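You operate a simulated robot arm through the tools that you are given. There is no shell and no other tool.

You run a simulated robot arm. Do the job below in one go: nothing can be reset, and whatever is moved stays where it is left.

JOB
Wipe the grease off the grey tin, then fit the teal mat back in its drawer.
Fine: use the purple cloth and put it back; slide the tin to the larder end of the sideboard; the mat lies flat in the striped drawer; shut it. What is to be rubbed or washed off counts as gone when no trace of it is left.
Where things are to end (x, y in the base frame): grey tin within 80 mm of [690, -180].

It is judged by the outcome, as a careful person would: the job done as asked, and still so three seconds after it is handed in. It fails if anything else is knocked over, pushed out of place, dropped, spilled or broken. Flat cloth is picked up by pressing the open fingertips on it (5 to 10 N) and closing them slowly along it; thin cloth reads only 2 to 8 mm in the jaws.

ROBOT AND FRAMES
A 6-joint arm with a two-finger parallel gripper, fixed in place. Base frame: the origin is on the floor under the middle of its stand, x ahead of it, y to its left, z up. Units: mm, degrees, N and s.
With the tool pointing down near the work surface it reaches from about 100 to 580 mm from the base axis. Its first joint turns from -115.0 to 115.0 degrees. Payload 3.43 kg.
The tool frame sits at the grasp point between the pads (the TCP): z along the fingers, y along the line on which they close. The tips reach 34 mm beyond it. The gripper opens to 128 mm. The fingers are 24 mm wide and 12 mm thick; the gripper's body (48 by 130 mm) begins 96 mm behind the TCP.
Orientation is told as [roll, pitch, yaw] about the base's x, y, z axes, in that order, counted from this pose: with the fingers straight down and closing along the base's y, the tool's x points along the base's -x, its y along +y and its z along -z.

CONTROLS
- The arm moves only by the tool drive_tool. Its argument "series" is a list of rows, each a list of 3 entries, a list of its own where there are three numbers: the gripper command, from -1 (fully open) to 1 (shut), values between in proportion, then the shift along the tool's x, y, z in mm, then the turn, a rotation vector about the tool's x, y, z in degrees. In form: [[jaw, [x, y, z], [wx, wy, wz]], ...]. A call has 1 to 20 rows; each row shifts and turns the commanded pose from where the row before left it, along the tool's axes as they then stand. A row lasts 0.2 s, in which the tool goes at most 50 mm and 8.6 degrees; a call with a longer step from one row to the next is refused whole, and so is a gripper value outside its range. A pose out of reach is approached as far as the arm can. The call stops where the force on the tool passes 40 N (or 10 N more than at its start, if that is more) or the arm is blocked; 0.2 s more then pass. The fingers move at their own pace (about 108 mm/s each) and stop on an object; they squeeze with about 21 N. The grip force told is the motor's: it shows also when the fingers shut on nothing. Time passes only in rows, and 0.2 s behind the last, so rows that do not move let the fingers close. It gives the time, the measured TCP pose, the force on the tool (base axes), the opening and the grip force at its end, in the units of the frame above (readings bear some noise), with the torque about the TCP (base axes, N m) and any sound that the robot's microphone picked up, and new pictures: "show" is both (left out), scene, wrist or none.
- Cameras (640 x 400 px; columns grow to the right, rows downward): "scene" is fixed at [47.4, 499.2, 1603.3]; the picture's right is [-0.57, -0.82, 0.00], its down [-0.72, 0.50, -0.47] and it looks along [0.39, -0.27, -0.88] (base axes); focal length 278 px, centre (320, 200). "wrist" rides on the gripper at [76, -11, -160] in the tool frame; the picture's right is [0.15, 0.99, 0.00], its down [-0.88, 0.13, -0.46] and it looks along [-0.45, 0.07, 0.89] (tool axes); focal length 234 px, centre (320, 200). There is no depth. A picture from a camera that has moved, and an enlarged one, comes with that camera's place and axes in the base frame and with its lens.
- move_column(by): moves the trunk up (or, below 0, down) by that many mm; the arm rides with it, the base frame stays. It gives what a move gives, with no picture.
- enlarge(camera, box): a new picture of the part [left, top, right, bottom] of that camera's present view, enlarged. It takes no simulated time.
- finish_job(): hands the job in; it is judged then, once.

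Nothing tells you positions but the pictures and the camera data. Unless the task says otherwise, let go and move clear before handing in.

The tools are called after "Emit:" as a command line: name --argument value ..., lists and objects as JSON in quotes. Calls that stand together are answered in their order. drive_tool: Moves the arm, as the interface text tells. Its arguments: {"type":"object","properties":{"series":{"type":"array","items":{"type":"array"}},"show":{"type":"string","enum":["both","scene","wrist","none"]}},"required":["series"]} The other tools are called the same way: move_column (by) moves the trunk up or down; enlarge (camera, box) takes an enlarged picture of a part of a camera's view; finish_job () hands the job in.

At the start:

```text
time: 0.0
tool_pos: [479.2, 3.2, 1115.3]
tool_rot: [0.1, 0.0, -0.1]
contact_force: [-0.4, -0.5, 0.5]
wrist_torque: [0.0, 0.01, -0.01]
opening: 128.0
grasp_force: 0.2
trunk travel left (down, up): [-600.0, 190.0]
```

scene: 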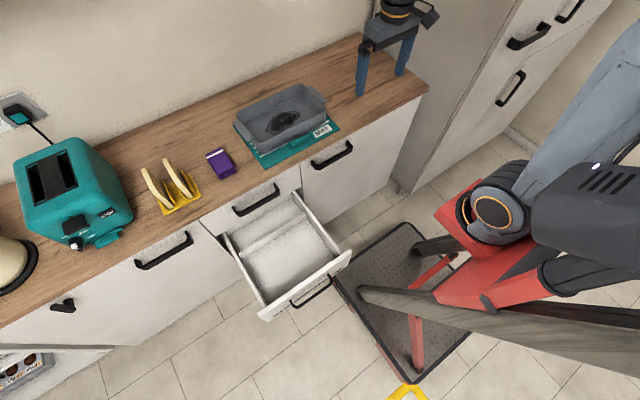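
wrist: 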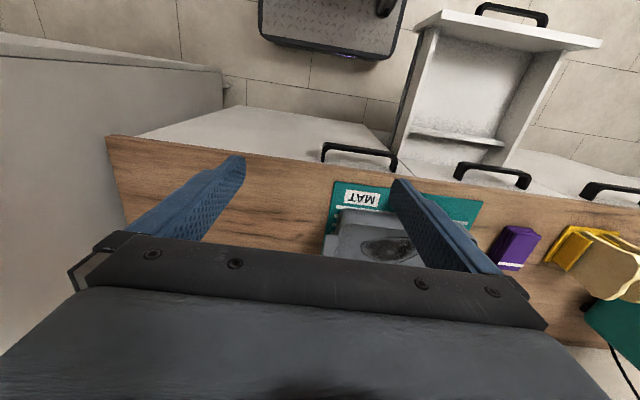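

I see a sideboard with a grey tin (with a dark grease patch) standing on the teal mat, a purple cloth beside it, a toast rack, a toaster, and an open drawer. I'll look closer at the pictures before I move.

Emit:
enlarge --camera "scene" --box '[190, 60, 350, 200]'

Emit:
enlarge --camera "scene" --box '[190, 160, 370, 340]'

Emit:
enlarge --camera "wrist" --box '[300, 120, 640, 330]'

Emit:
enlarge --camera "scene" --box '[0, 80, 240, 320]'

```text
2.86 times, centred on (270, 130) of scene
camera zoom: at [47.4, 499.2, 1603.3], right [-0.57, -0.82, 0.0], down [-0.72, 0.5, -0.47], along [0.39, -0.27, -0.88], focal length 793 px, centre (463, 400)
```

zoom: 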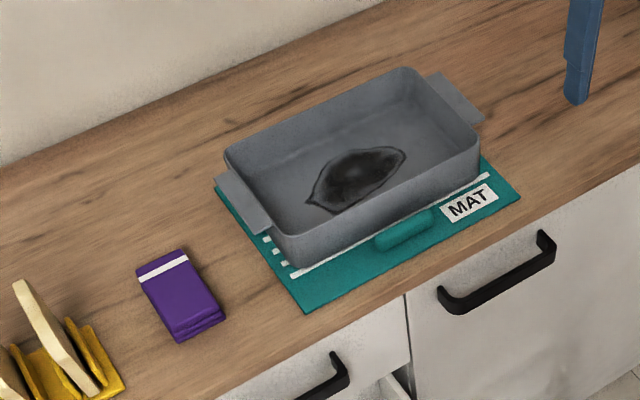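

```text
2.22 times, centred on (280, 250) of scene
camera zoom: at [47.4, 499.2, 1603.3], right [-0.57, -0.82, 0.0], down [-0.72, 0.5, -0.47], along [0.39, -0.27, -0.88], focal length 617 px, centre (409, 89)
```

zoom: 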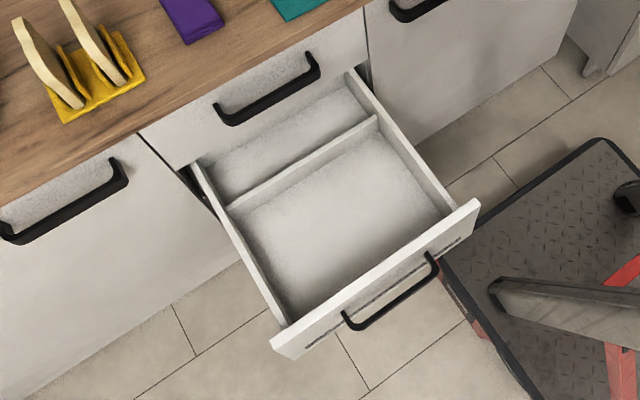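

```text
1.88 times, centred on (470, 225) of wrist
camera zoom: at [405.4, -6.8, 1275.2], right [-0.15, 0.99, 0.0], down [0.88, 0.13, 0.46], along [0.45, 0.07, -0.89], focal length 441 px, centre (38, 153)
```

zoom: 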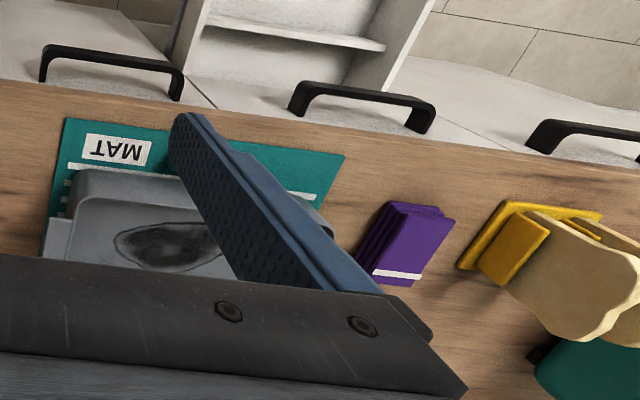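

```text
1.67 times, centred on (120, 200) of scene
camera zoom: at [47.4, 499.2, 1603.3], right [-0.57, -0.82, 0.0], down [-0.72, 0.5, -0.47], along [0.39, -0.27, -0.88], focal length 463 px, centre (653, 200)
```

zoom: 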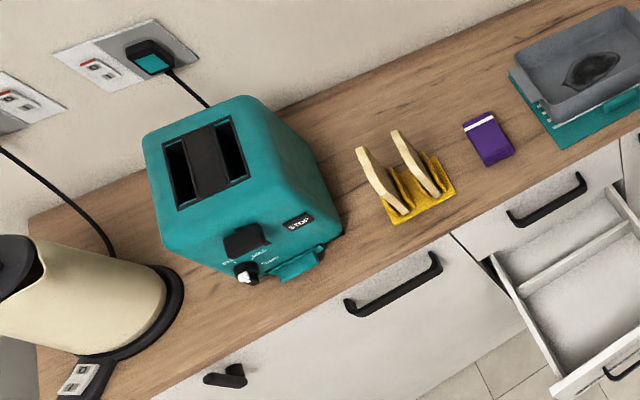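

The counter top works out at about z = 853, with its front edge near x = 540. The tin is near (710, 200) on the mat, the cloth near (670, 450), and the open drawer spans x 250–540 with its rim near z = 588. I'll test how far the arm reaches forward at this height.

Emit:
drive_tool --series '[[-1, [-40, 0, 0], [0, 0, 0]], [-1, [-40, 0, 0], [0, 0, 0]], [-1, [-40, 0, 0], [0, 0, 0]], [-1, [-40, 0, 0], [0, 0, 0]], [-1, [-40, 0, 0], [0, 0, 0]], [-1, [0, 0, 0], [0, 0, 0]]]' --show "both"

```text
time: 1.4
tool_pos: [680.0, 4.6, 1115.3]
tool_rot: [0.0, -0.1, 0.0]
contact_force: [0.3, -0.9, 0.2]
wrist_torque: [-0.01, -0.01, 0.02]
opening: 127.9
grasp_force: 0.1
trunk travel left (down, up): [-600.0, 190.0]
camera wrist: at [605.6, -6.3, 1275.1], right [-0.15, 0.99, 0.0], down [0.88, 0.13, 0.46], along [0.45, 0.07, -0.89], focal length 234 px, centre (320, 200)
```

scene: 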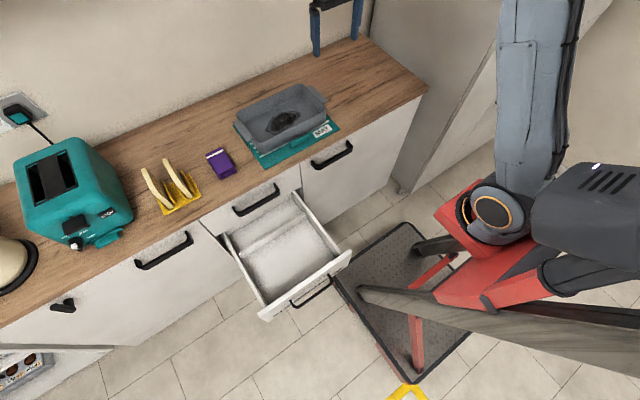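
wrist: 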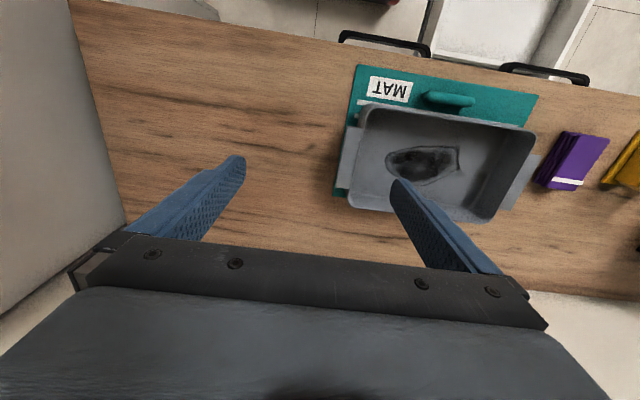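

The arm holds the tool straight down out to x = 680 here, so reach is better than the quoted figure. Next I'll move left over the purple cloth near (665, 460), staying high, to check reach and get a closer look.

Emit:
drive_tool --series '[[-1, [0, 45, 0], [0, 0, 0]], [-1, [0, 45, 0], [0, 0, 0]], [-1, [0, 45, 0], [0, 0, 0]], [-1, [0, 45, 0], [0, 0, 0]], [-1, [0, 45, 0], [0, 0, 0]], [-1, [5, 45, 0], [0, 0, 0]], [-1, [5, 45, 0], [0, 0, 0]], [-1, [5, 45, 0], [0, 0, 0]], [-1, [0, 45, 0], [0, 0, 0]], [-1, [0, 45, 0], [0, 0, 0]], [-1, [0, 0, 0], [0, 0, 0]]]' --show "both"

```text
time: 3.8
tool_pos: [664.6, 454.9, 1115.0]
tool_rot: [0.0, 0.0, 0.0]
contact_force: [-0.5, 0.0, -0.3]
wrist_torque: [0.02, 0.0, 0.01]
opening: 128.1
grasp_force: 0.0
trunk travel left (down, up): [-600.0, 190.0]
camera wrist: at [590.6, 444.8, 1274.6], right [-0.15, 0.99, 0.0], down [0.88, 0.13, 0.46], along [0.45, 0.07, -0.89], focal length 234 px, centre (320, 200)
```

scene: 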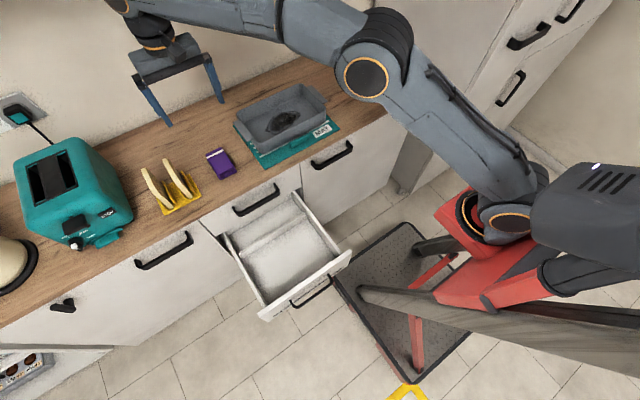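
wrist: 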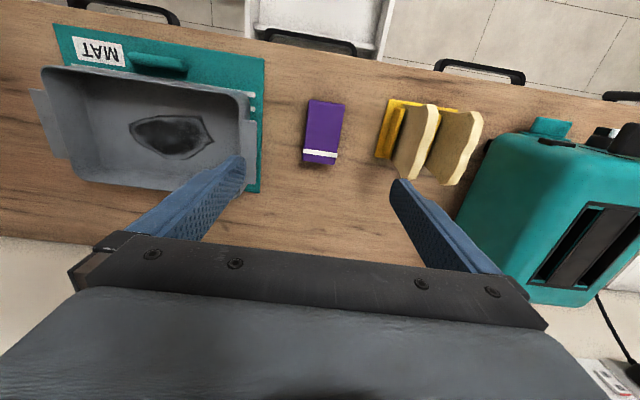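

Reach is fine here. I'll enlarge the cloth, the tin and the drawer area from this viewpoint to get exact outlines.

Emit:
enlarge --camera "wrist" --box '[260, 60, 500, 210]'

Emit:
enlarge --camera "wrist" --box '[20, 0, 280, 200]'

Emit:
enlarge --camera "scene" --box '[150, 120, 350, 330]'

```text
2.67 times, centred on (380, 135) of wrist
camera zoom: at [590.6, 444.8, 1274.6], right [-0.15, 0.99, 0.0], down [0.88, 0.13, 0.46], along [0.45, 0.07, -0.89], focal length 624 px, centre (160, 373)
```

zoom: 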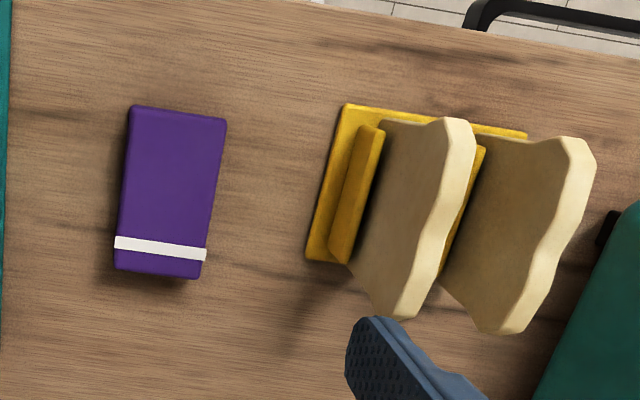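

```text
2.00 times, centred on (150, 100) of wrist
camera zoom: at [590.6, 444.8, 1274.6], right [-0.15, 0.99, 0.0], down [0.88, 0.13, 0.46], along [0.45, 0.07, -0.89], focal length 468 px, centre (660, 400)
```

zoom: 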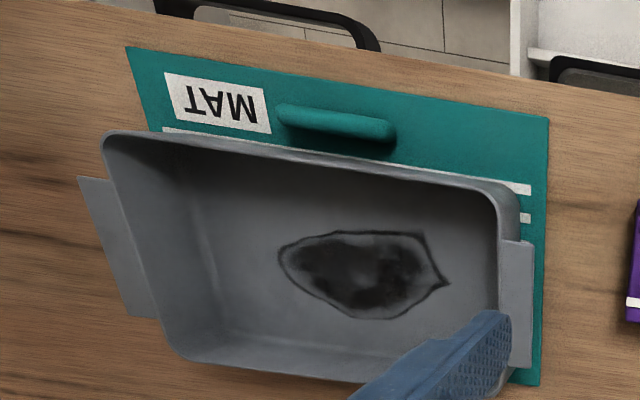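

```text
1.90 times, centred on (250, 225) of scene
camera zoom: at [47.4, 499.2, 1603.3], right [-0.57, -0.82, 0.0], down [-0.72, 0.5, -0.47], along [0.39, -0.27, -0.88], focal length 529 px, centre (453, 152)
```

zoom: 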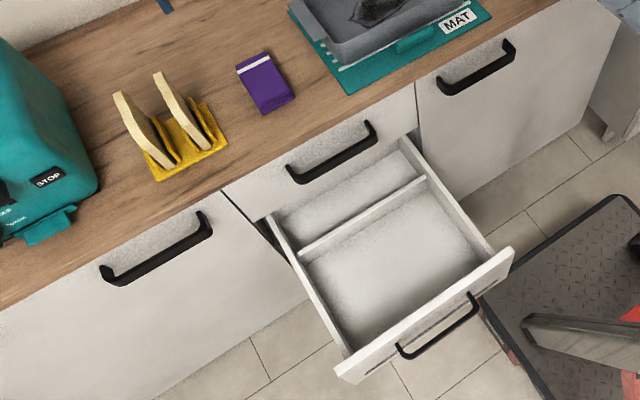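

The cloth is a folded pad about 93 × 59 mm and roughly 27 mm thick, centred near (665, 462), so I can grip it across its width. I'll lower the trunk so the arm keeps its reach at counter height, then look again.

Emit:
move_column --by -150

Emit:
drive_tool --series '[[-0.5, [0, 7, 0], [0, 0, 0]], [-0.5, [0, 0, 0], [0, 0, 0]]]' --show "both"

```text
time: 5.5
tool_pos: [664.3, 452.9, 967.0]
tool_rot: [0.0, 0.0, 0.0]
contact_force: [-0.9, -0.4, 0.1]
wrist_torque: [-0.03, -0.02, -0.02]
opening: 127.8
grasp_force: 0.1
trunk travel left (down, up): [-450.0, 340.0]
```

```text
time: 6.2
tool_pos: [665.2, 460.8, 965.3]
tool_rot: [0.1, 0.0, 0.1]
contact_force: [-0.5, -0.2, -0.3]
wrist_torque: [-0.01, 0.0, 0.05]
opening: 95.6
grasp_force: 0.1
trunk travel left (down, up): [-450.0, 340.0]
camera wrist: at [590.0, 450.5, 1125.3], right [-0.15, 0.99, 0.0], down [0.88, 0.13, 0.46], along [0.45, 0.07, -0.89], focal length 234 px, centre (320, 200)
```

scene: 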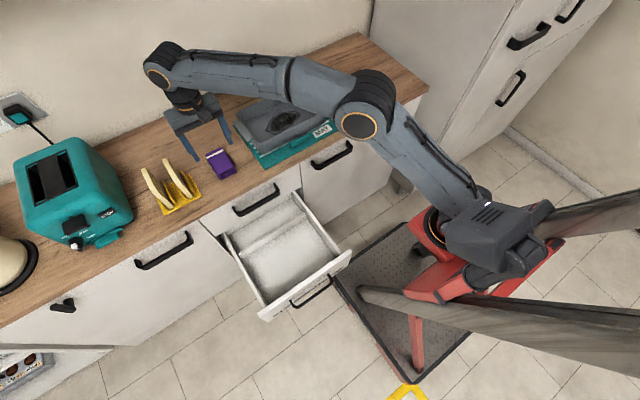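
wrist: 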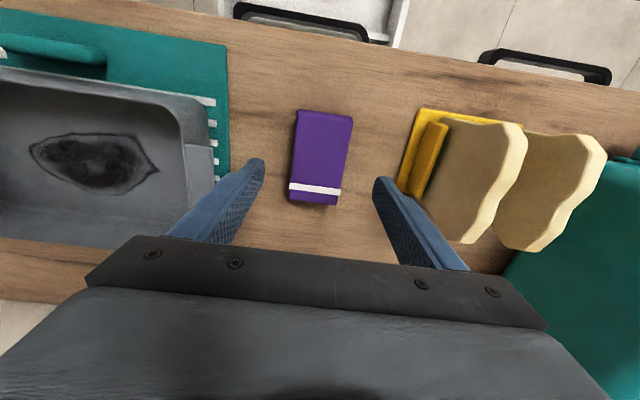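

The gripper now sits just above the cloth with the jaws clear on both sides. I'll zoom in for a precise fix on its edges and height.

Emit:
enlarge --camera "wrist" --box '[260, 90, 420, 230]'

Emit:
enlarge --camera "scene" --box '[160, 90, 270, 190]'

```text
2.86 times, centred on (340, 160) of wrist
camera zoom: at [590.0, 450.5, 1125.3], right [-0.15, 0.99, 0.0], down [0.88, 0.13, 0.46], along [0.45, 0.07, -0.89], focal length 669 px, centre (263, 314)
```

zoom: 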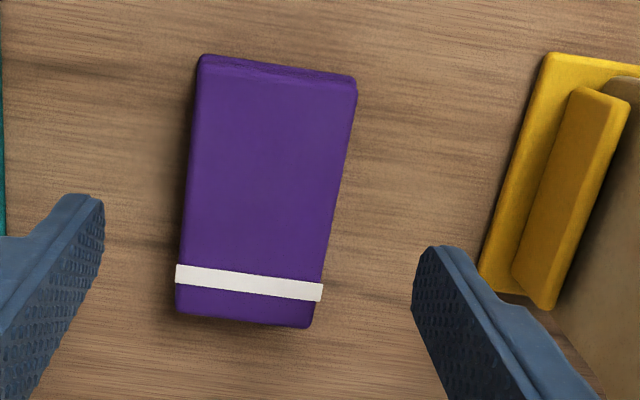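

```text
4.00 times, centred on (215, 140) of scene
camera zoom: at [47.4, 499.2, 1603.3], right [-0.57, -0.82, 0.0], down [-0.72, 0.5, -0.47], along [0.39, -0.27, -0.88], focal length 1110 px, centre (740, 440)
```

zoom: 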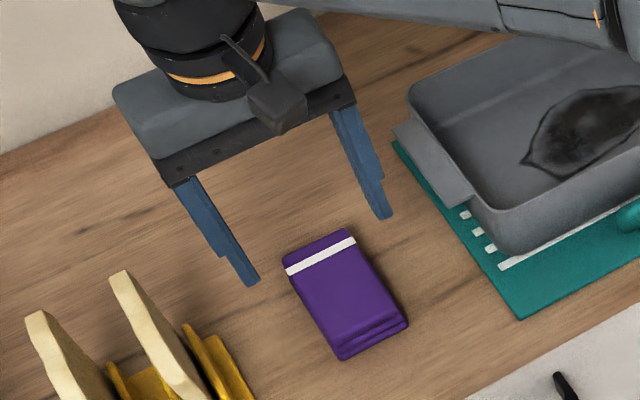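

The cloth top is at about z = 880 and its centre is at (665.5, 462), which is also where it has to go back. I'll lower the jaws around it and close.

Emit:
drive_tool --series '[[-0.5, [0, 1, 30], [0, 0, 0]], [-0.5, [0, 0, 25], [0, 0, 0]], [-0.5, [0, 0, 15], [0, 0, 0]], [-0.5, [0, 0, 0], [0, 0, 0]]]' --show "both"

```text
time: 7.2
tool_pos: [665.2, 463.1, 894.3]
tool_rot: [0.0, 0.0, 0.0]
contact_force: [1.0, -0.1, 0.5]
wrist_torque: [-0.01, 0.0, 0.0]
opening: 96.1
grasp_force: 0.1
trunk travel left (down, up): [-450.0, 340.0]
camera wrist: at [589.9, 451.8, 1054.5], right [-0.15, 0.99, 0.0], down [0.88, 0.13, 0.46], along [0.45, 0.07, -0.89], focal length 234 px, centre (320, 200)
```

scene: 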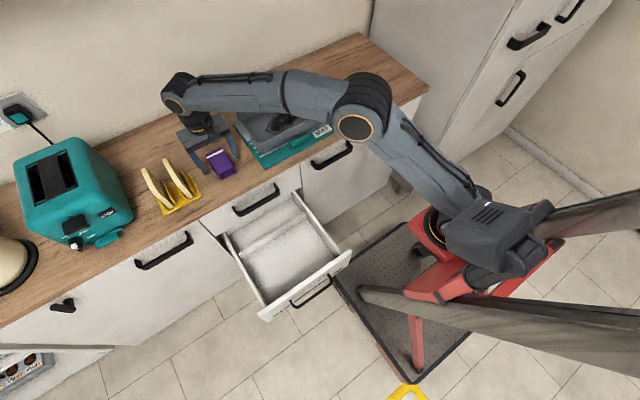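
wrist: 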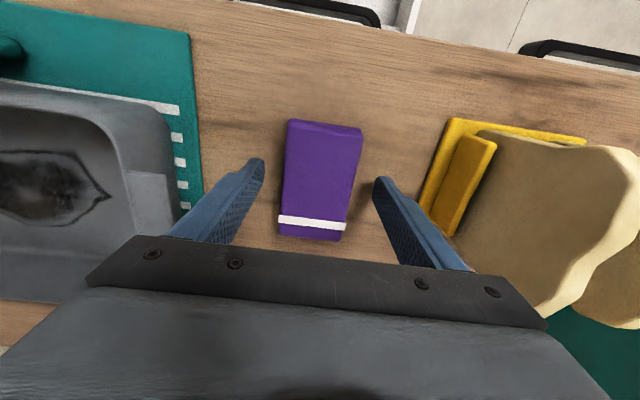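

The fingers straddle the cloth with the tips just above the counter. Closing now, slowly.

Emit:
drive_tool --series '[[-0.2, [0, 0, 0], [0, 0, 0]], [0.0, [0, 0, 0], [0, 0, 0]], [0.1, [0, 0, 0], [0, 0, 0]], [0.2, [0, 0, 0], [0, 0, 0]], [0.4, [0, 0, 0], [0, 0, 0]], [0.4, [0, 0, 0], [0, 0, 0]]]' --show "wrist"

```text
time: 8.6
tool_pos: [665.9, 461.7, 895.0]
tool_rot: [0.0, 0.0, -0.1]
contact_force: [0.8, 0.7, 0.2]
wrist_torque: [-0.02, 0.0, 0.03]
opening: 60.9
grasp_force: 20.9
trunk travel left (down, up): [-450.0, 340.0]
camera wrist: at [589.8, 451.8, 1054.7], right [-0.15, 0.99, 0.0], down [0.88, 0.13, 0.46], along [0.45, 0.07, -0.89], focal length 234 px, centre (320, 200)
```

wrist: 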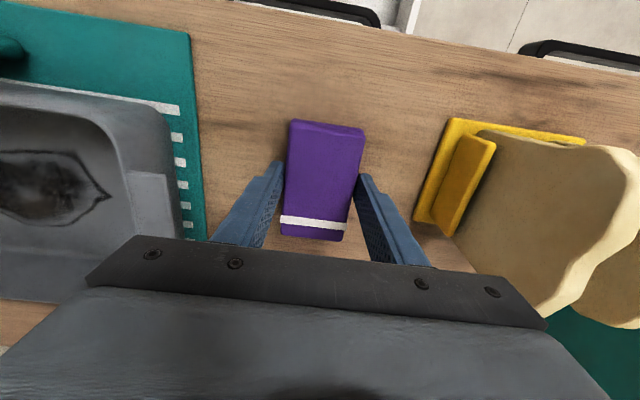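

The cloth is held (opening 61 mm, 21 N), with its underside about 42 mm below the TCP. I'll lift it clear of the rim (about z = 915) and carry it over the tin.

Emit:
drive_tool --series '[[0.5, [0, 0, -30], [0, 0, 0]], [0.5, [0, 0, -40], [0, 0, 0]], [0.5, [0, 0, -40], [0, 0, 0]], [0.5, [0, -40, 0], [0, 0, 0]], [0.5, [-5, -45, 0], [0, 0, 0]], [0.5, [-10, -45, 0], [0, 0, 0]], [0.5, [-10, -45, 0], [0, 0, 0]], [0.5, [-10, -45, 0], [0, 0, 0]], [0.5, [-6, -38, 0], [0, 0, 0]], [0.5, [0, 0, 0], [0, 0, 0]], [0.5, [0, 0, 0], [0, 0, 0]]]' --show "both"

```text
time: 10.9
tool_pos: [707.9, 203.6, 1007.0]
tool_rot: [0.0, -0.1, 0.0]
contact_force: [0.5, 0.6, 0.0]
wrist_torque: [0.0, -0.02, 0.04]
opening: 60.8
grasp_force: 21.2
trunk travel left (down, up): [-450.0, 340.0]
camera wrist: at [632.8, 192.7, 1166.0], right [-0.15, 0.99, 0.0], down [0.88, 0.13, 0.46], along [0.45, 0.07, -0.89], focal length 234 px, centre (320, 200)
```

scene: 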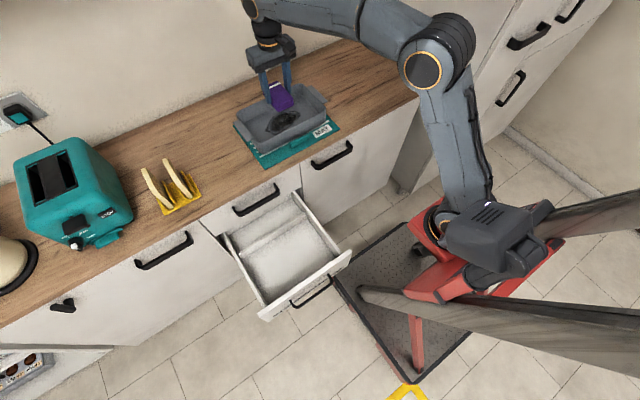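
wrist: 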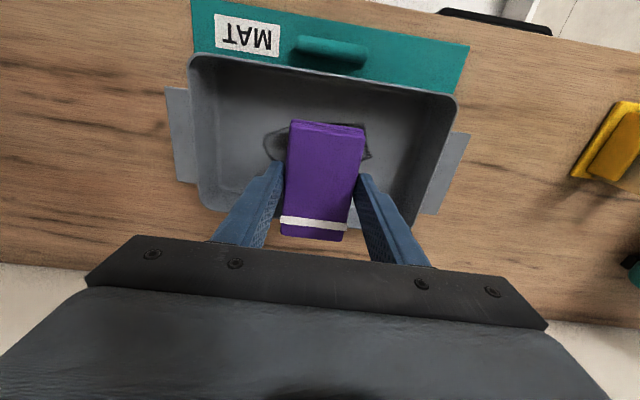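

The cloth hangs level above the tin. I'll zoom in to find the tin's floor edges before lowering.

Emit:
enlarge --camera "wrist" --box '[150, 0, 490, 240]'

Emit:
enlarge --camera "scene" --box '[220, 60, 350, 180]'

```text
1.67 times, centred on (320, 120) of wrist
camera zoom: at [632.8, 192.7, 1166.0], right [-0.15, 0.99, 0.0], down [0.88, 0.13, 0.46], along [0.45, 0.07, -0.89], focal length 390 px, centre (320, 333)
```

zoom: 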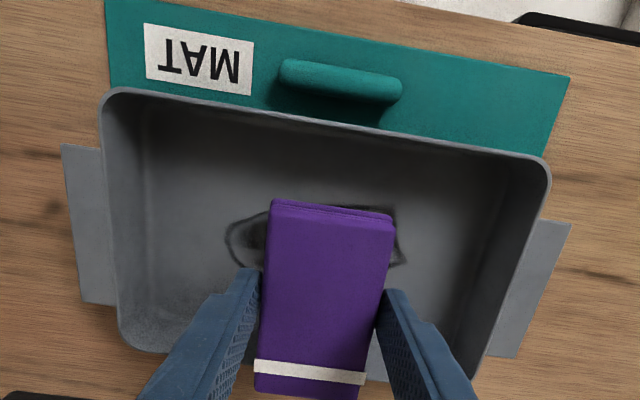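

```text
3.33 times, centred on (285, 120) of scene
camera zoom: at [47.4, 499.2, 1603.3], right [-0.57, -0.82, 0.0], down [-0.72, 0.5, -0.47], along [0.39, -0.27, -0.88], focal length 925 px, centre (437, 467)
```

zoom: 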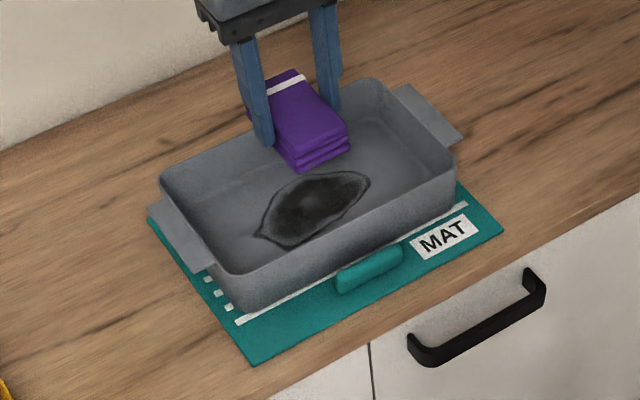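

The tin's rim runs x 627–788, y 74–328 with its top near z = 915. The grease covers roughly x 673–760, y 129–275. I'll lower the cloth into the middle of the tin and feel for the floor.

Emit:
drive_tool --series '[[0.5, [-2, 0, 40], [0, 0, 0]], [0.5, [0, 0, 40], [0, 0, 0]], [0.5, [0, 0, 10], [0, 0, 0]], [0.5, [0, 0, 4], [0, 0, 0]], [0.5, [0, 0, 3], [0, 0, 0]], [0.5, [0, 0, 0], [0, 0, 0]]]' --show "scene"

```text
time: 12.3
tool_pos: [708.4, 202.5, 909.4]
tool_rot: [0.0, 0.0, 0.0]
contact_force: [-0.2, 1.0, -0.5]
wrist_torque: [0.01, -0.03, -0.01]
opening: 61.1
grasp_force: 20.9
trunk travel left (down, up): [-450.0, 340.0]
```

scene: 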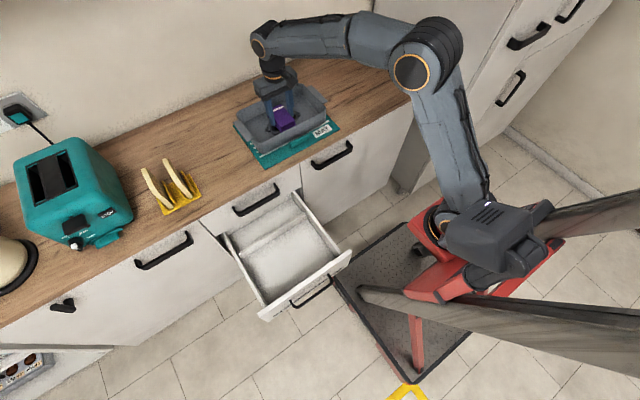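

There's no contact yet, so I'll keep lowering in small steps and watch the force.

Emit:
drive_tool --series '[[0.5, [0, 0, 2], [0, 0, 0]], [0.5, [0, 0, 2], [0, 0, 0]], [0.5, [0, 0, 0], [0, 0, 0]]]' --show "none"

Emit:
drive_tool --series '[[0.5, [0, 0, 1], [0, 0, 0]], [0.5, [0, 0, 1], [0, 0, 0]], [0.5, [0, 0, 0], [0, 0, 0]]]' --show "none"

```text
time: 13.2
tool_pos: [709.4, 203.7, 905.3]
tool_rot: [-0.1, 0.0, 0.0]
contact_force: [0.3, 0.5, 3.2]
wrist_torque: [-0.03, 0.05, 0.01]
opening: 61.1
grasp_force: 21.1
trunk travel left (down, up): [-450.0, 340.0]
```

```text
time: 13.9
tool_pos: [708.8, 202.5, 904.1]
tool_rot: [0.1, -0.1, 0.1]
contact_force: [2.8, 1.0, 20.4]
wrist_torque: [-0.02, 0.12, -0.03]
opening: 61.0
grasp_force: 21.4
trunk travel left (down, up): [-450.0, 340.0]
```

The cloth touches the tin floor at about TCP z = 905. I'll ease off to about 8–10 N and make a first stroke toward +y.

Emit:
drive_tool --series '[[0.5, [0, 0, -1], [0, 0, 0]], [0.5, [0, 5, 0], [0, 0, 0]], [0.5, [0, 10, 0], [0, 0, 0]], [0.5, [0, 10, 0], [0, 0, 0]], [0.5, [0, 0, 0], [0, 0, 0]]]' --show "wrist"

```text
time: 15.2
tool_pos: [707.2, 228.1, 904.6]
tool_rot: [0.0, -0.1, 0.0]
contact_force: [1.4, -8.3, 22.5]
wrist_torque: [-0.42, -0.03, -0.05]
opening: 60.9
grasp_force: 20.7
trunk travel left (down, up): [-450.0, 340.0]
camera wrist: at [632.5, 217.5, 1063.9], right [-0.15, 0.99, 0.0], down [0.88, 0.13, 0.46], along [0.45, 0.07, -0.89], focal length 234 px, centre (320, 200)
```

wrist: 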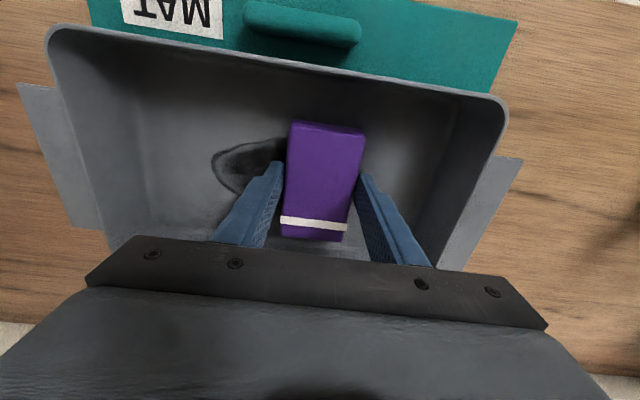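

The stroke worked without moving the tin, but I'm pressing harder than I need to. I'll raise it 1 mm and carry on toward +y.

Emit:
drive_tool --series '[[0.5, [0, 0, -1], [0, 0, 0]], [0.5, [0, 10, 0], [0, 0, 0]], [0.5, [0, 10, 0], [0, 0, 0]], [0.5, [0, 10, 0], [0, 0, 0]], [0.5, [0, 8, 0], [0, 0, 0]], [0.5, [0, 0, 0], [0, 0, 0]]]' --show "wrist"

```text
time: 16.6
tool_pos: [708.3, 267.0, 904.2]
tool_rot: [0.0, 0.0, 0.1]
contact_force: [-0.1, -2.5, 7.8]
wrist_torque: [-0.11, 0.03, -0.04]
opening: 60.9
grasp_force: 20.6
trunk travel left (down, up): [-450.0, 340.0]
camera wrist: at [632.9, 256.5, 1064.1], right [-0.15, 0.99, 0.0], down [0.88, 0.13, 0.46], along [0.45, 0.07, -0.89], focal length 234 px, centre (320, 200)
```

wrist: 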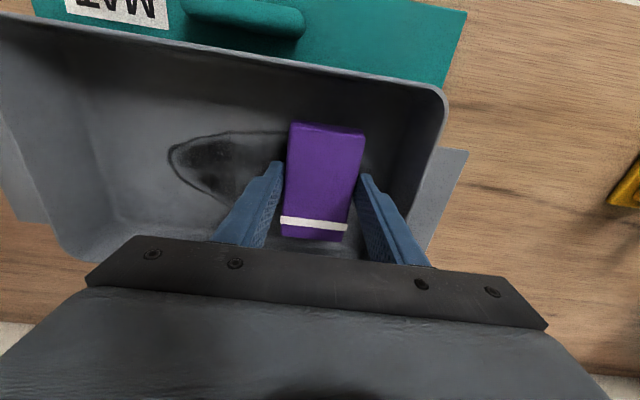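

The grease is fading where the cloth has passed, at about 8 N. I'll run back-and-forth strokes along y over the whole patch.

Emit:
drive_tool --series '[[0.5, [0, -13, 0], [0, 0, 0]], [0.5, [0, -15, 0], [0, 0, 0]], [0.5, [0, -15, 0], [0, 0, 0]], [0.5, [0, -15, 0], [0, 0, 0]], [0.5, [0, -15, 0], [0, 0, 0]], [0.5, [0, -15, 0], [0, 0, 0]], [0.5, [0, -15, 0], [0, 0, 0]], [0.5, [0, -15, 0], [0, 0, 0]], [0.5, [0, -12, 0], [0, 0, 0]], [0.5, [0, 0, 0], [0, 0, 0]]]' --show "wrist"

```text
time: 18.8
tool_pos: [708.1, 136.4, 904.6]
tool_rot: [0.0, 0.0, 0.1]
contact_force: [-0.1, 0.1, -1.1]
wrist_torque: [0.03, -0.01, 0.01]
opening: 61.2
grasp_force: 20.7
trunk travel left (down, up): [-450.0, 340.0]
camera wrist: at [633.5, 126.0, 1064.3], right [-0.15, 0.99, 0.0], down [0.88, 0.13, 0.46], along [0.45, 0.07, -0.89], focal length 234 px, centre (320, 200)
```

wrist: 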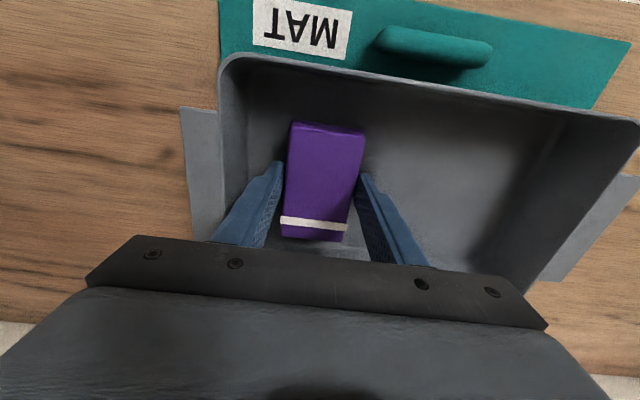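

Most of the grease is gone, but contact was lost at this end. I'll press down 1.5 mm again and make more strokes, shifted in x.

Emit:
drive_tool --series '[[0.5, [0, 0, 1], [0, 0, 0]], [0.5, [0, 0, 0.5], [0, 0, 0]], [0.5, [0, 0, 0], [0, 0, 0]]]' --show "none"

```text
time: 19.6
tool_pos: [709.1, 135.8, 904.9]
tool_rot: [0.0, -0.1, 0.0]
contact_force: [-0.9, 2.1, 12.6]
wrist_torque: [0.0, 0.3, 0.04]
opening: 61.3
grasp_force: 21.6
trunk travel left (down, up): [-450.0, 340.0]
```

Emit:
drive_tool --series '[[0.5, [-7, 0, 0], [0, 0, 0]], [0.5, [-6, 0, 0], [0, 0, 0]], [0.5, [0, 13, 0], [0, 0, 0]], [0.5, [0, 15, 0], [0, 0, 0]], [0.5, [0, 15, 0], [0, 0, 0]], [0.5, [0, 15, 0], [0, 0, 0]], [0.5, [0, 15, 0], [0, 0, 0]], [0.5, [0, 15, 0], [0, 0, 0]], [0.5, [0, 15, 0], [0, 0, 0]], [0.5, [0, 15, 0], [0, 0, 0]], [0.5, [0, 12, 0], [0, 0, 0]], [0.5, [0, 0, 0], [0, 0, 0]]]' --show "wrist"

```text
time: 22.1
tool_pos: [721.3, 265.6, 904.8]
tool_rot: [0.0, 0.0, 0.0]
contact_force: [-0.4, -7.5, 19.8]
wrist_torque: [-0.31, -0.07, -0.06]
opening: 61.2
grasp_force: 21.0
trunk travel left (down, up): [-450.0, 340.0]
camera wrist: at [645.4, 256.1, 1063.3], right [-0.15, 0.99, 0.0], down [0.88, 0.13, 0.46], along [0.45, 0.07, -0.89], focal length 234 px, centre (320, 200)
```

wrist: 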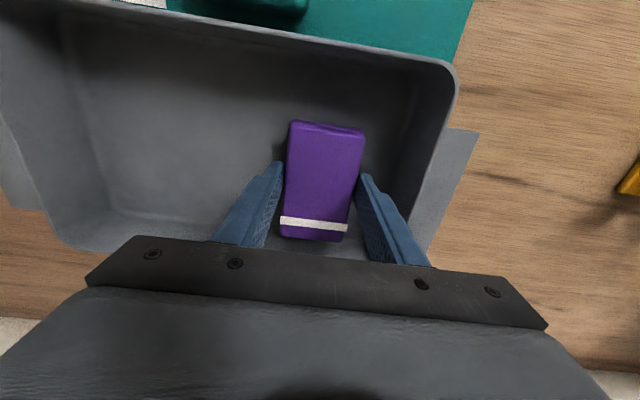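

The visible floor looks clean now. I'll do two more strokes nearer the front wall and the middle so that no trace is left.

Emit:
drive_tool --series '[[0.5, [6, 0, -0.7], [0, 0, 0]], [0.5, [9, 0, 0], [0, 0, 0]], [0.5, [9, 0, 0], [0, 0, 0]], [0.5, [0, -13, 0], [0, 0, 0]], [0.5, [0, -15, 0], [0, 0, 0]], [0.5, [0, -15, 0], [0, 0, 0]], [0.5, [0, -15, 0], [0, 0, 0]], [0.5, [0, -15, 0.3], [0, 0, 0]], [0.5, [0, -15, 0], [0, 0, 0]], [0.5, [0, -15, 0.2], [0, 0, 0]], [0.5, [0, -15, 0], [0, 0, 0]], [0.5, [0, -12, 0.2], [0, 0, 0]], [0.5, [0, 0, 0], [0, 0, 0]]]' --show "none"

Emit:
drive_tool --series '[[0.5, [-6, 0, 0], [0, 0, 0]], [0.5, [-7, 0, 0], [0, 0, 0]], [0.5, [0, 13, 0], [0, 0, 0]], [0.5, [0, 15, 0], [0, 0, 0]], [0.5, [0, 15, 0], [0, 0, 0]], [0.5, [0, 15, 0], [0, 0, 0]], [0.5, [0, 15, 0], [0, 0, 0]], [0.5, [0, 0, -10], [0, 0, 0]], [0.5, [0, 0, -40], [0, 0, 0]], [0.5, [0, 0, -40], [0, 0, 0]], [0.5, [0, 40, -10], [0, 0, 0]], [0.5, [0, 40, 0], [0, 0, 0]], [0.5, [0, 40, 0], [0, 0, 0]], [0.5, [0, 0, 0], [0, 0, 0]]]' --show "both"

```text
time: 24.9
tool_pos: [696.4, 136.4, 903.5]
tool_rot: [0.0, 0.0, 0.0]
contact_force: [-0.8, 3.3, 13.2]
wrist_torque: [0.14, 0.02, 0.0]
opening: 61.0
grasp_force: 20.6
trunk travel left (down, up): [-450.0, 340.0]
```

```text
time: 27.9
tool_pos: [710.4, 329.4, 1003.9]
tool_rot: [0.1, 0.0, 0.0]
contact_force: [0.1, -0.3, -0.8]
wrist_torque: [0.0, -0.02, 0.06]
opening: 61.4
grasp_force: 20.6
trunk travel left (down, up): [-450.0, 340.0]
camera wrist: at [635.1, 318.9, 1163.1], right [-0.15, 0.99, 0.0], down [0.88, 0.13, 0.46], along [0.45, 0.07, -0.89], focal length 234 px, centre (320, 200)
```

scene: 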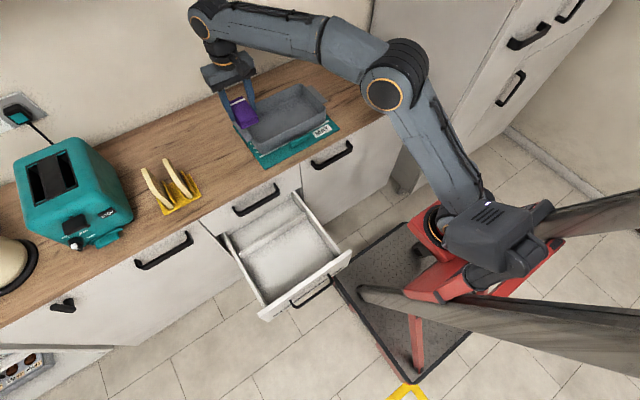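
wrist: 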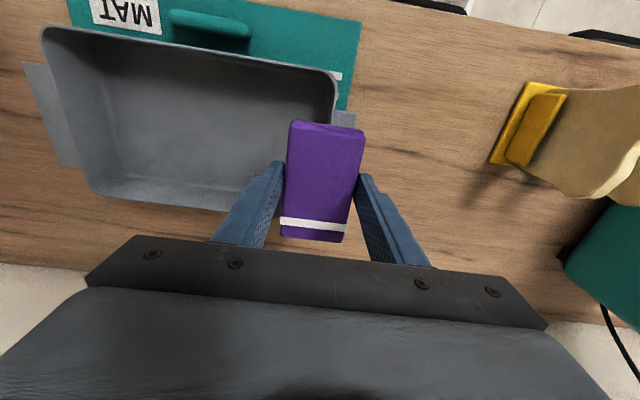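

The cloth is out of the tin. Before I put it back I'll check both views closely for any remaining trace.

Emit:
enlarge --camera "wrist" --box '[20, 10, 340, 220]'

Emit:
enlarge --camera "scene" --box '[220, 70, 350, 180]'

```text
1.90 times, centred on (180, 115) of wrist
camera zoom: at [635.1, 318.9, 1163.1], right [-0.15, 0.99, 0.0], down [0.88, 0.13, 0.46], along [0.45, 0.07, -0.89], focal length 446 px, centre (587, 362)
```

zoom: 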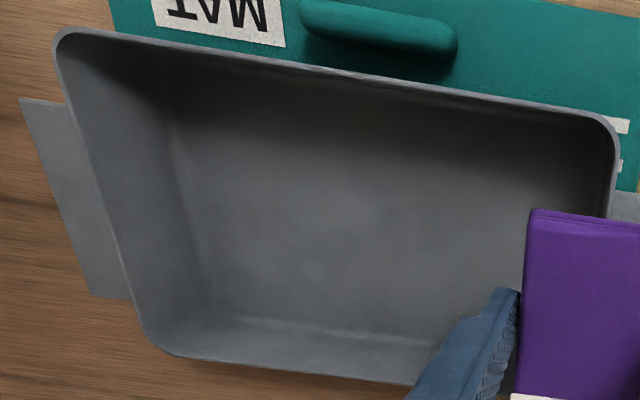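

```text
3.64 times, centred on (285, 125) of scene
camera zoom: at [47.4, 499.2, 1603.3], right [-0.57, -0.82, 0.0], down [-0.72, 0.5, -0.47], along [0.39, -0.27, -0.88], focal length 1010 px, centre (447, 473)
```

zoom: 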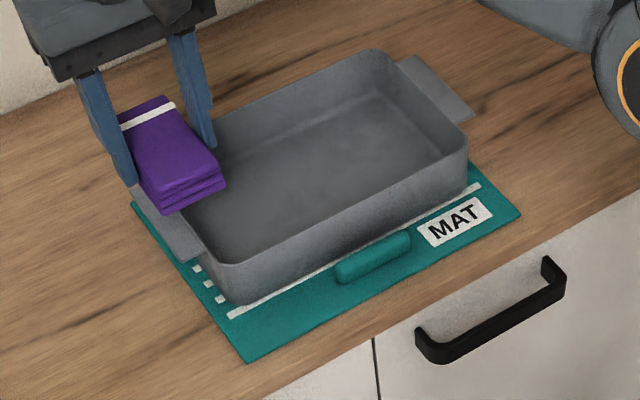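

I see no grease on the visible floor. I'll carry the cloth to above its original spot and check the rest of the tin from there before letting go.

Emit:
drive_tool --series '[[0.5, [10, 40, 0], [0, 0, 0]], [0.5, [15, 40, 0], [0, 0, 0]], [0.5, [15, 40, 0], [0, 0, 0]], [0.5, [5, 12, 0], [0, 0, 0]], [0.5, [0, 0, 0], [0, 0, 0]], [0.5, [0, 0, 0], [0, 0, 0]]]' --show "both"

Emit:
enlarge --camera "wrist" --box '[0, 0, 260, 250]'

Emit:
enlarge --camera "scene" --box '[225, 75, 345, 175]'

```text
time: 29.4
tool_pos: [664.5, 461.4, 1004.3]
tool_rot: [0.0, -0.1, -0.1]
contact_force: [0.1, -0.9, -1.1]
wrist_torque: [0.0, 0.0, 0.03]
opening: 61.1
grasp_force: 20.7
trunk travel left (down, up): [-450.0, 340.0]
camera wrist: at [589.8, 451.0, 1162.8], right [-0.15, 0.99, 0.0], down [0.88, 0.13, 0.46], along [0.45, 0.07, -0.89], focal length 234 px, centre (320, 200)
```

scene: 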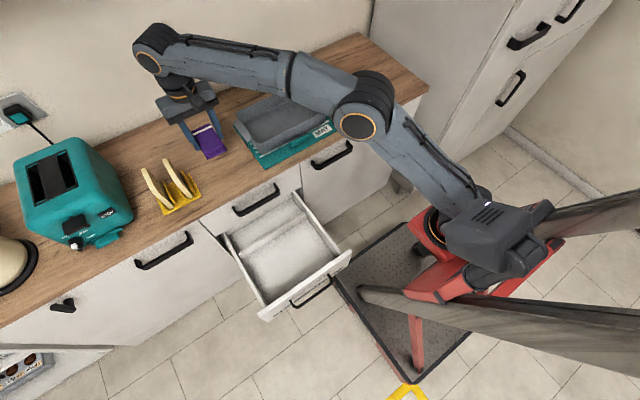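
wrist: 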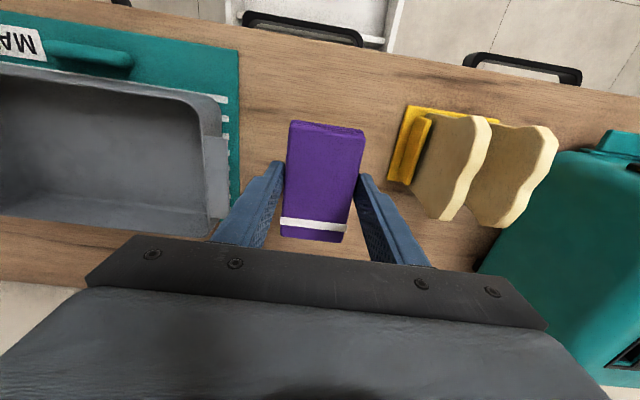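

```text
1.60 times, centred on (130, 125) of wrist
camera zoom: at [589.8, 451.0, 1162.8], right [-0.15, 0.99, 0.0], down [0.88, 0.13, 0.46], along [0.45, 0.07, -0.89], focal length 375 px, centre (624, 320)
```

zoom: 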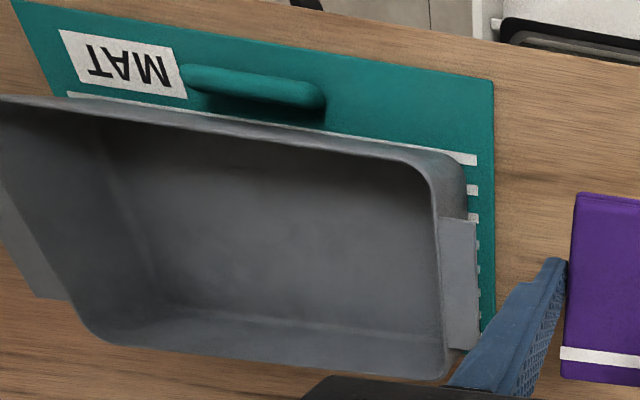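

```text
4.00 times, centred on (285, 125) of scene
camera zoom: at [47.4, 499.2, 1603.3], right [-0.57, -0.82, 0.0], down [-0.72, 0.5, -0.47], along [0.39, -0.27, -0.88], focal length 1110 px, centre (460, 500)
```

zoom: 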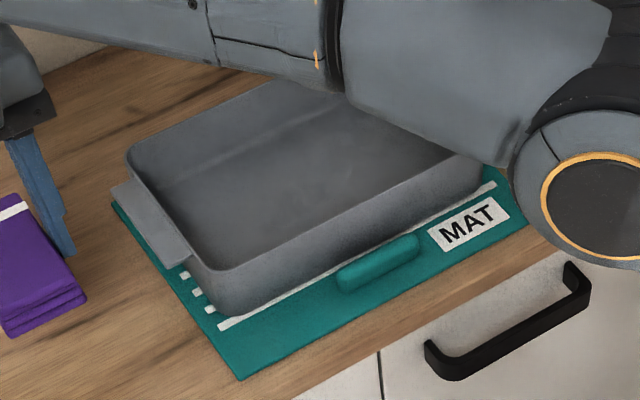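

The tin floor looks clean from every angle. I'll lower the cloth back onto its original spot.

Emit:
drive_tool --series '[[0.5, [-1, 0, 40], [0, 0, 0]], [0.5, [0, 0, 40], [0, 0, 0]], [0.5, [0, 0, 20], [0, 0, 0]], [0.5, [0, 0, 5], [0, 0, 0]], [0.5, [0, 0, 2], [0, 0, 0]], [0.5, [0, 0, 0], [0, 0, 0]]]' --show "none"

```text
time: 30.8
tool_pos: [665.1, 460.7, 896.5]
tool_rot: [0.0, 0.0, 0.0]
contact_force: [-0.2, 0.0, -0.2]
wrist_torque: [0.0, 0.03, 0.0]
opening: 61.1
grasp_force: 20.9
trunk travel left (down, up): [-450.0, 340.0]
```

Emit:
drive_tool --series '[[0.5, [0, 0, 1], [0, 0, 0]], [0.5, [0, 0, 0], [0, 0, 0]]]' --show "none"

Emit:
drive_tool --series '[[0.5, [0, 0, 0.8], [0, 0, 0]], [0.5, [0, 0, 0], [0, 0, 0]]]' --show "none"

```text
time: 31.4
tool_pos: [665.3, 460.3, 895.9]
tool_rot: [-0.1, -0.1, 0.1]
contact_force: [-0.8, -0.1, -0.7]
wrist_torque: [0.01, 0.0, -0.04]
opening: 61.1
grasp_force: 21.1
trunk travel left (down, up): [-450.0, 340.0]
```

```text
time: 31.9
tool_pos: [666.4, 460.5, 894.9]
tool_rot: [0.0, 0.0, -0.1]
contact_force: [-0.1, -0.1, 0.5]
wrist_torque: [0.0, 0.0, 0.0]
opening: 61.1
grasp_force: 21.5
trunk travel left (down, up): [-450.0, 340.0]
```

Emit:
drive_tool --series '[[0.5, [0, 0.8, 0.8], [0, 0, 0]], [0.5, [0, 0, 0], [0, 0, 0]]]' --show "none"

Emit:
drive_tool --series '[[0.5, [0, 0, 0.6], [0, 0, 0]], [0.5, [0, 0, 0], [0, 0, 0]]]' --show "none"

```text
time: 32.5
tool_pos: [666.5, 461.9, 894.0]
tool_rot: [0.0, 0.0, 0.0]
contact_force: [0.3, -0.2, 0.7]
wrist_torque: [0.0, -0.07, -0.03]
opening: 61.1
grasp_force: 21.0
trunk travel left (down, up): [-450.0, 340.0]
```

```text
time: 33.1
tool_pos: [665.7, 462.9, 893.3]
tool_rot: [0.1, -0.1, 0.0]
contact_force: [0.9, -0.6, 7.3]
wrist_torque: [-0.09, 0.03, -0.02]
opening: 61.2
grasp_force: 20.9
trunk travel left (down, up): [-450.0, 340.0]
```

The cloth is resting on the counter at 7 N contact. I'll open the jaws and lift straight up.

Emit:
drive_tool --series '[[0.0, [0, 0, -0.6], [0, 0, 0]], [-0.2, [0, 0, 0], [0, 0, 0]], [-0.5, [0, 0, 0], [0, 0, 0]], [-0.5, [0, 0, 0], [0, 0, 0]], [-0.5, [0, 0, -20], [0, 0, 0]], [-0.5, [0, 0, -40], [0, 0, 0]], [-0.5, [0, 0, -50], [0, 0, 0]], [-0.5, [0, 0, 0], [0, 0, 0]]]' --show "both"

```text
time: 35.0
tool_pos: [666.0, 461.5, 1004.0]
tool_rot: [0.1, 0.0, -0.1]
contact_force: [-0.1, 1.2, 0.5]
wrist_torque: [0.05, -0.01, -0.02]
opening: 95.9
grasp_force: 0.0
trunk travel left (down, up): [-450.0, 340.0]
camera wrist: at [591.2, 451.5, 1163.7], right [-0.15, 0.99, 0.0], down [0.88, 0.13, 0.46], along [0.45, 0.07, -0.89], focal length 234 px, centre (320, 200)
```

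scene: 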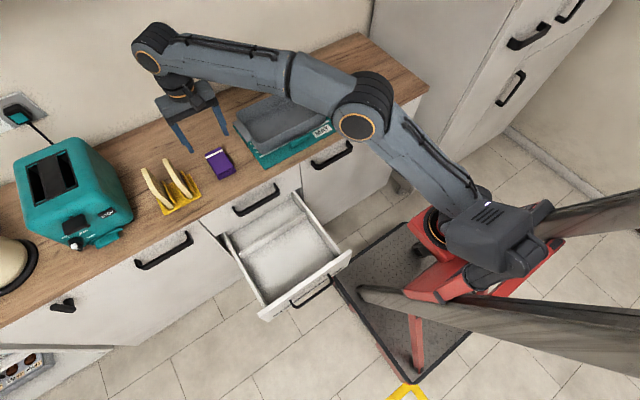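
wrist: 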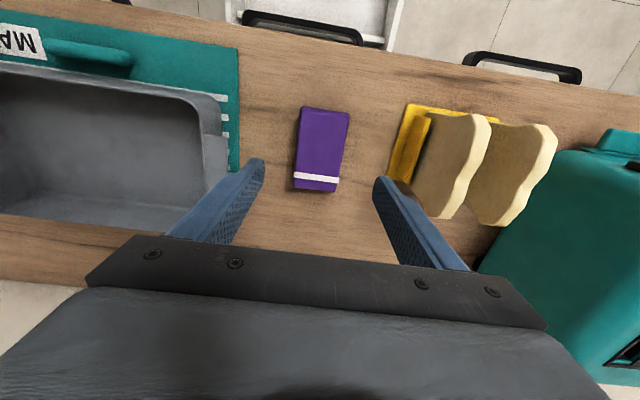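

The cloth is back in its place. For the tin, I'll reach inside with two spread fingertips and push its far (-y) inner wall, so it gets towed straight along. First I'll move over the tin and turn the gripper by -90° yaw.

Emit:
drive_tool --series '[[-0.5, [0, -40, -10], [0, 0, 0]], [-0.5, [-5, -45, 0], [0, 0, 0]], [-0.4, [-9, -45, 0], [0, 0, 0]], [-0.25, [-9, -45, 0], [0, 0, 0]], [-0.25, [-9, -45, 0], [0, 0, 0]], [-0.25, [-9, -45, 0], [0, 0, 0]], [-0.25, [0, -45, 0], [0, 0, 0]], [-0.25, [0, -12, 0], [0, 0, 0]], [-0.25, [0, 0, 0], [0, 0, 0]]]' --show "none"

Emit:
drive_tool --series '[[-0.25, [0, 0, 0], [0, 0, 7.5]], [-0.25, [0, 0, 0], [0, 0, 7.5]], [-0.25, [0, 0, 0], [0, 0, 7.5]], [-0.25, [0, 0, 0], [0, 0, 7.5]], [-0.25, [0, 0, 0], [0, 0, 7.5]], [-0.25, [0, 0, 0], [0, 0, 7.5]], [-0.25, [0, 0, 0], [0, 0, 7.5]], [-0.25, [0, 0, 0], [0, 0, 7.5]], [-0.25, [0, 0, 0], [0, 0, 7.5]], [-0.25, [0, 0, 0], [0, 0, 7.5]], [-0.25, [0, 0, 0], [0, 0, 7.5]], [-0.25, [0, 0, 0], [0, 0, 7.5]], [-0.25, [0, 0, 0], [0, 0, 0]], [-0.25, [0, 0, 0], [0, 0, 0]]]' --show "both"

```text
time: 37.0
tool_pos: [707.9, 140.7, 1013.2]
tool_rot: [0.0, 0.0, 0.0]
contact_force: [0.5, -0.5, 0.1]
wrist_torque: [0.0, -0.01, 0.01]
opening: 80.0
grasp_force: 0.1
trunk travel left (down, up): [-450.0, 340.0]
```

```text
time: 40.0
tool_pos: [706.6, 139.8, 1014.8]
tool_rot: [0.0, 0.0, -90.1]
contact_force: [1.3, -0.5, 0.5]
wrist_torque: [0.0, 0.01, -0.01]
opening: 80.1
grasp_force: 0.0
trunk travel left (down, up): [-450.0, 340.0]
camera wrist: at [696.8, 217.2, 1173.1], right [0.99, 0.15, 0.0], down [0.13, -0.88, 0.46], along [0.07, -0.45, -0.89], focal length 234 px, centre (320, 200)
```

scene: 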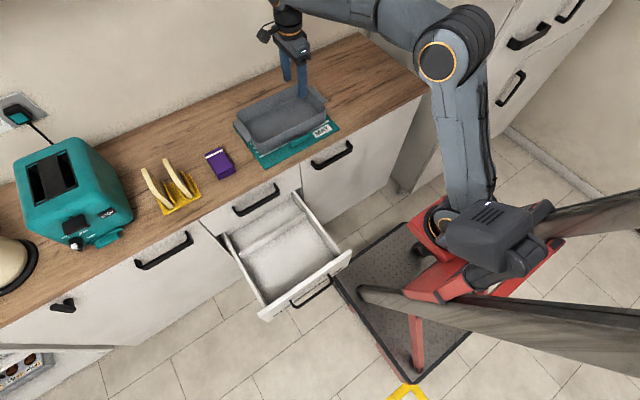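
wrist: 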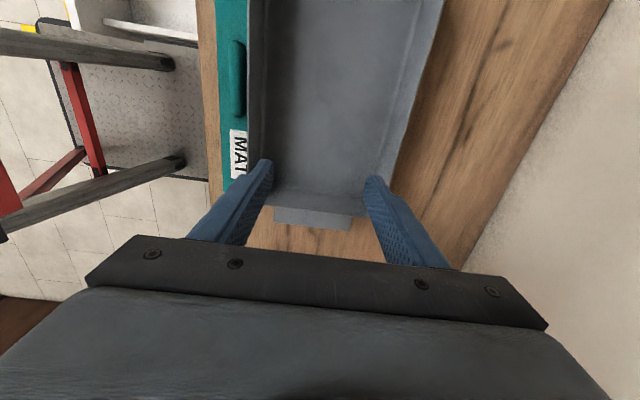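

The gripper is turned and the fingers line up with the tin's -y wall. I'll check alignment and the floor for residue.

Emit:
enlarge --camera "wrist" --box '[200, 0, 460, 250]'

```text
1.60 times, centred on (330, 125) of wrist
camera zoom: at [696.8, 217.2, 1173.1], right [0.99, 0.15, 0.0], down [0.13, -0.88, 0.46], along [0.07, -0.45, -0.89], focal length 375 px, centre (304, 320)
```

zoom: 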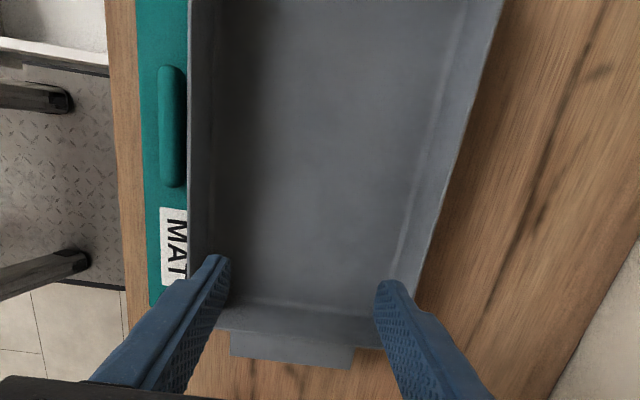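

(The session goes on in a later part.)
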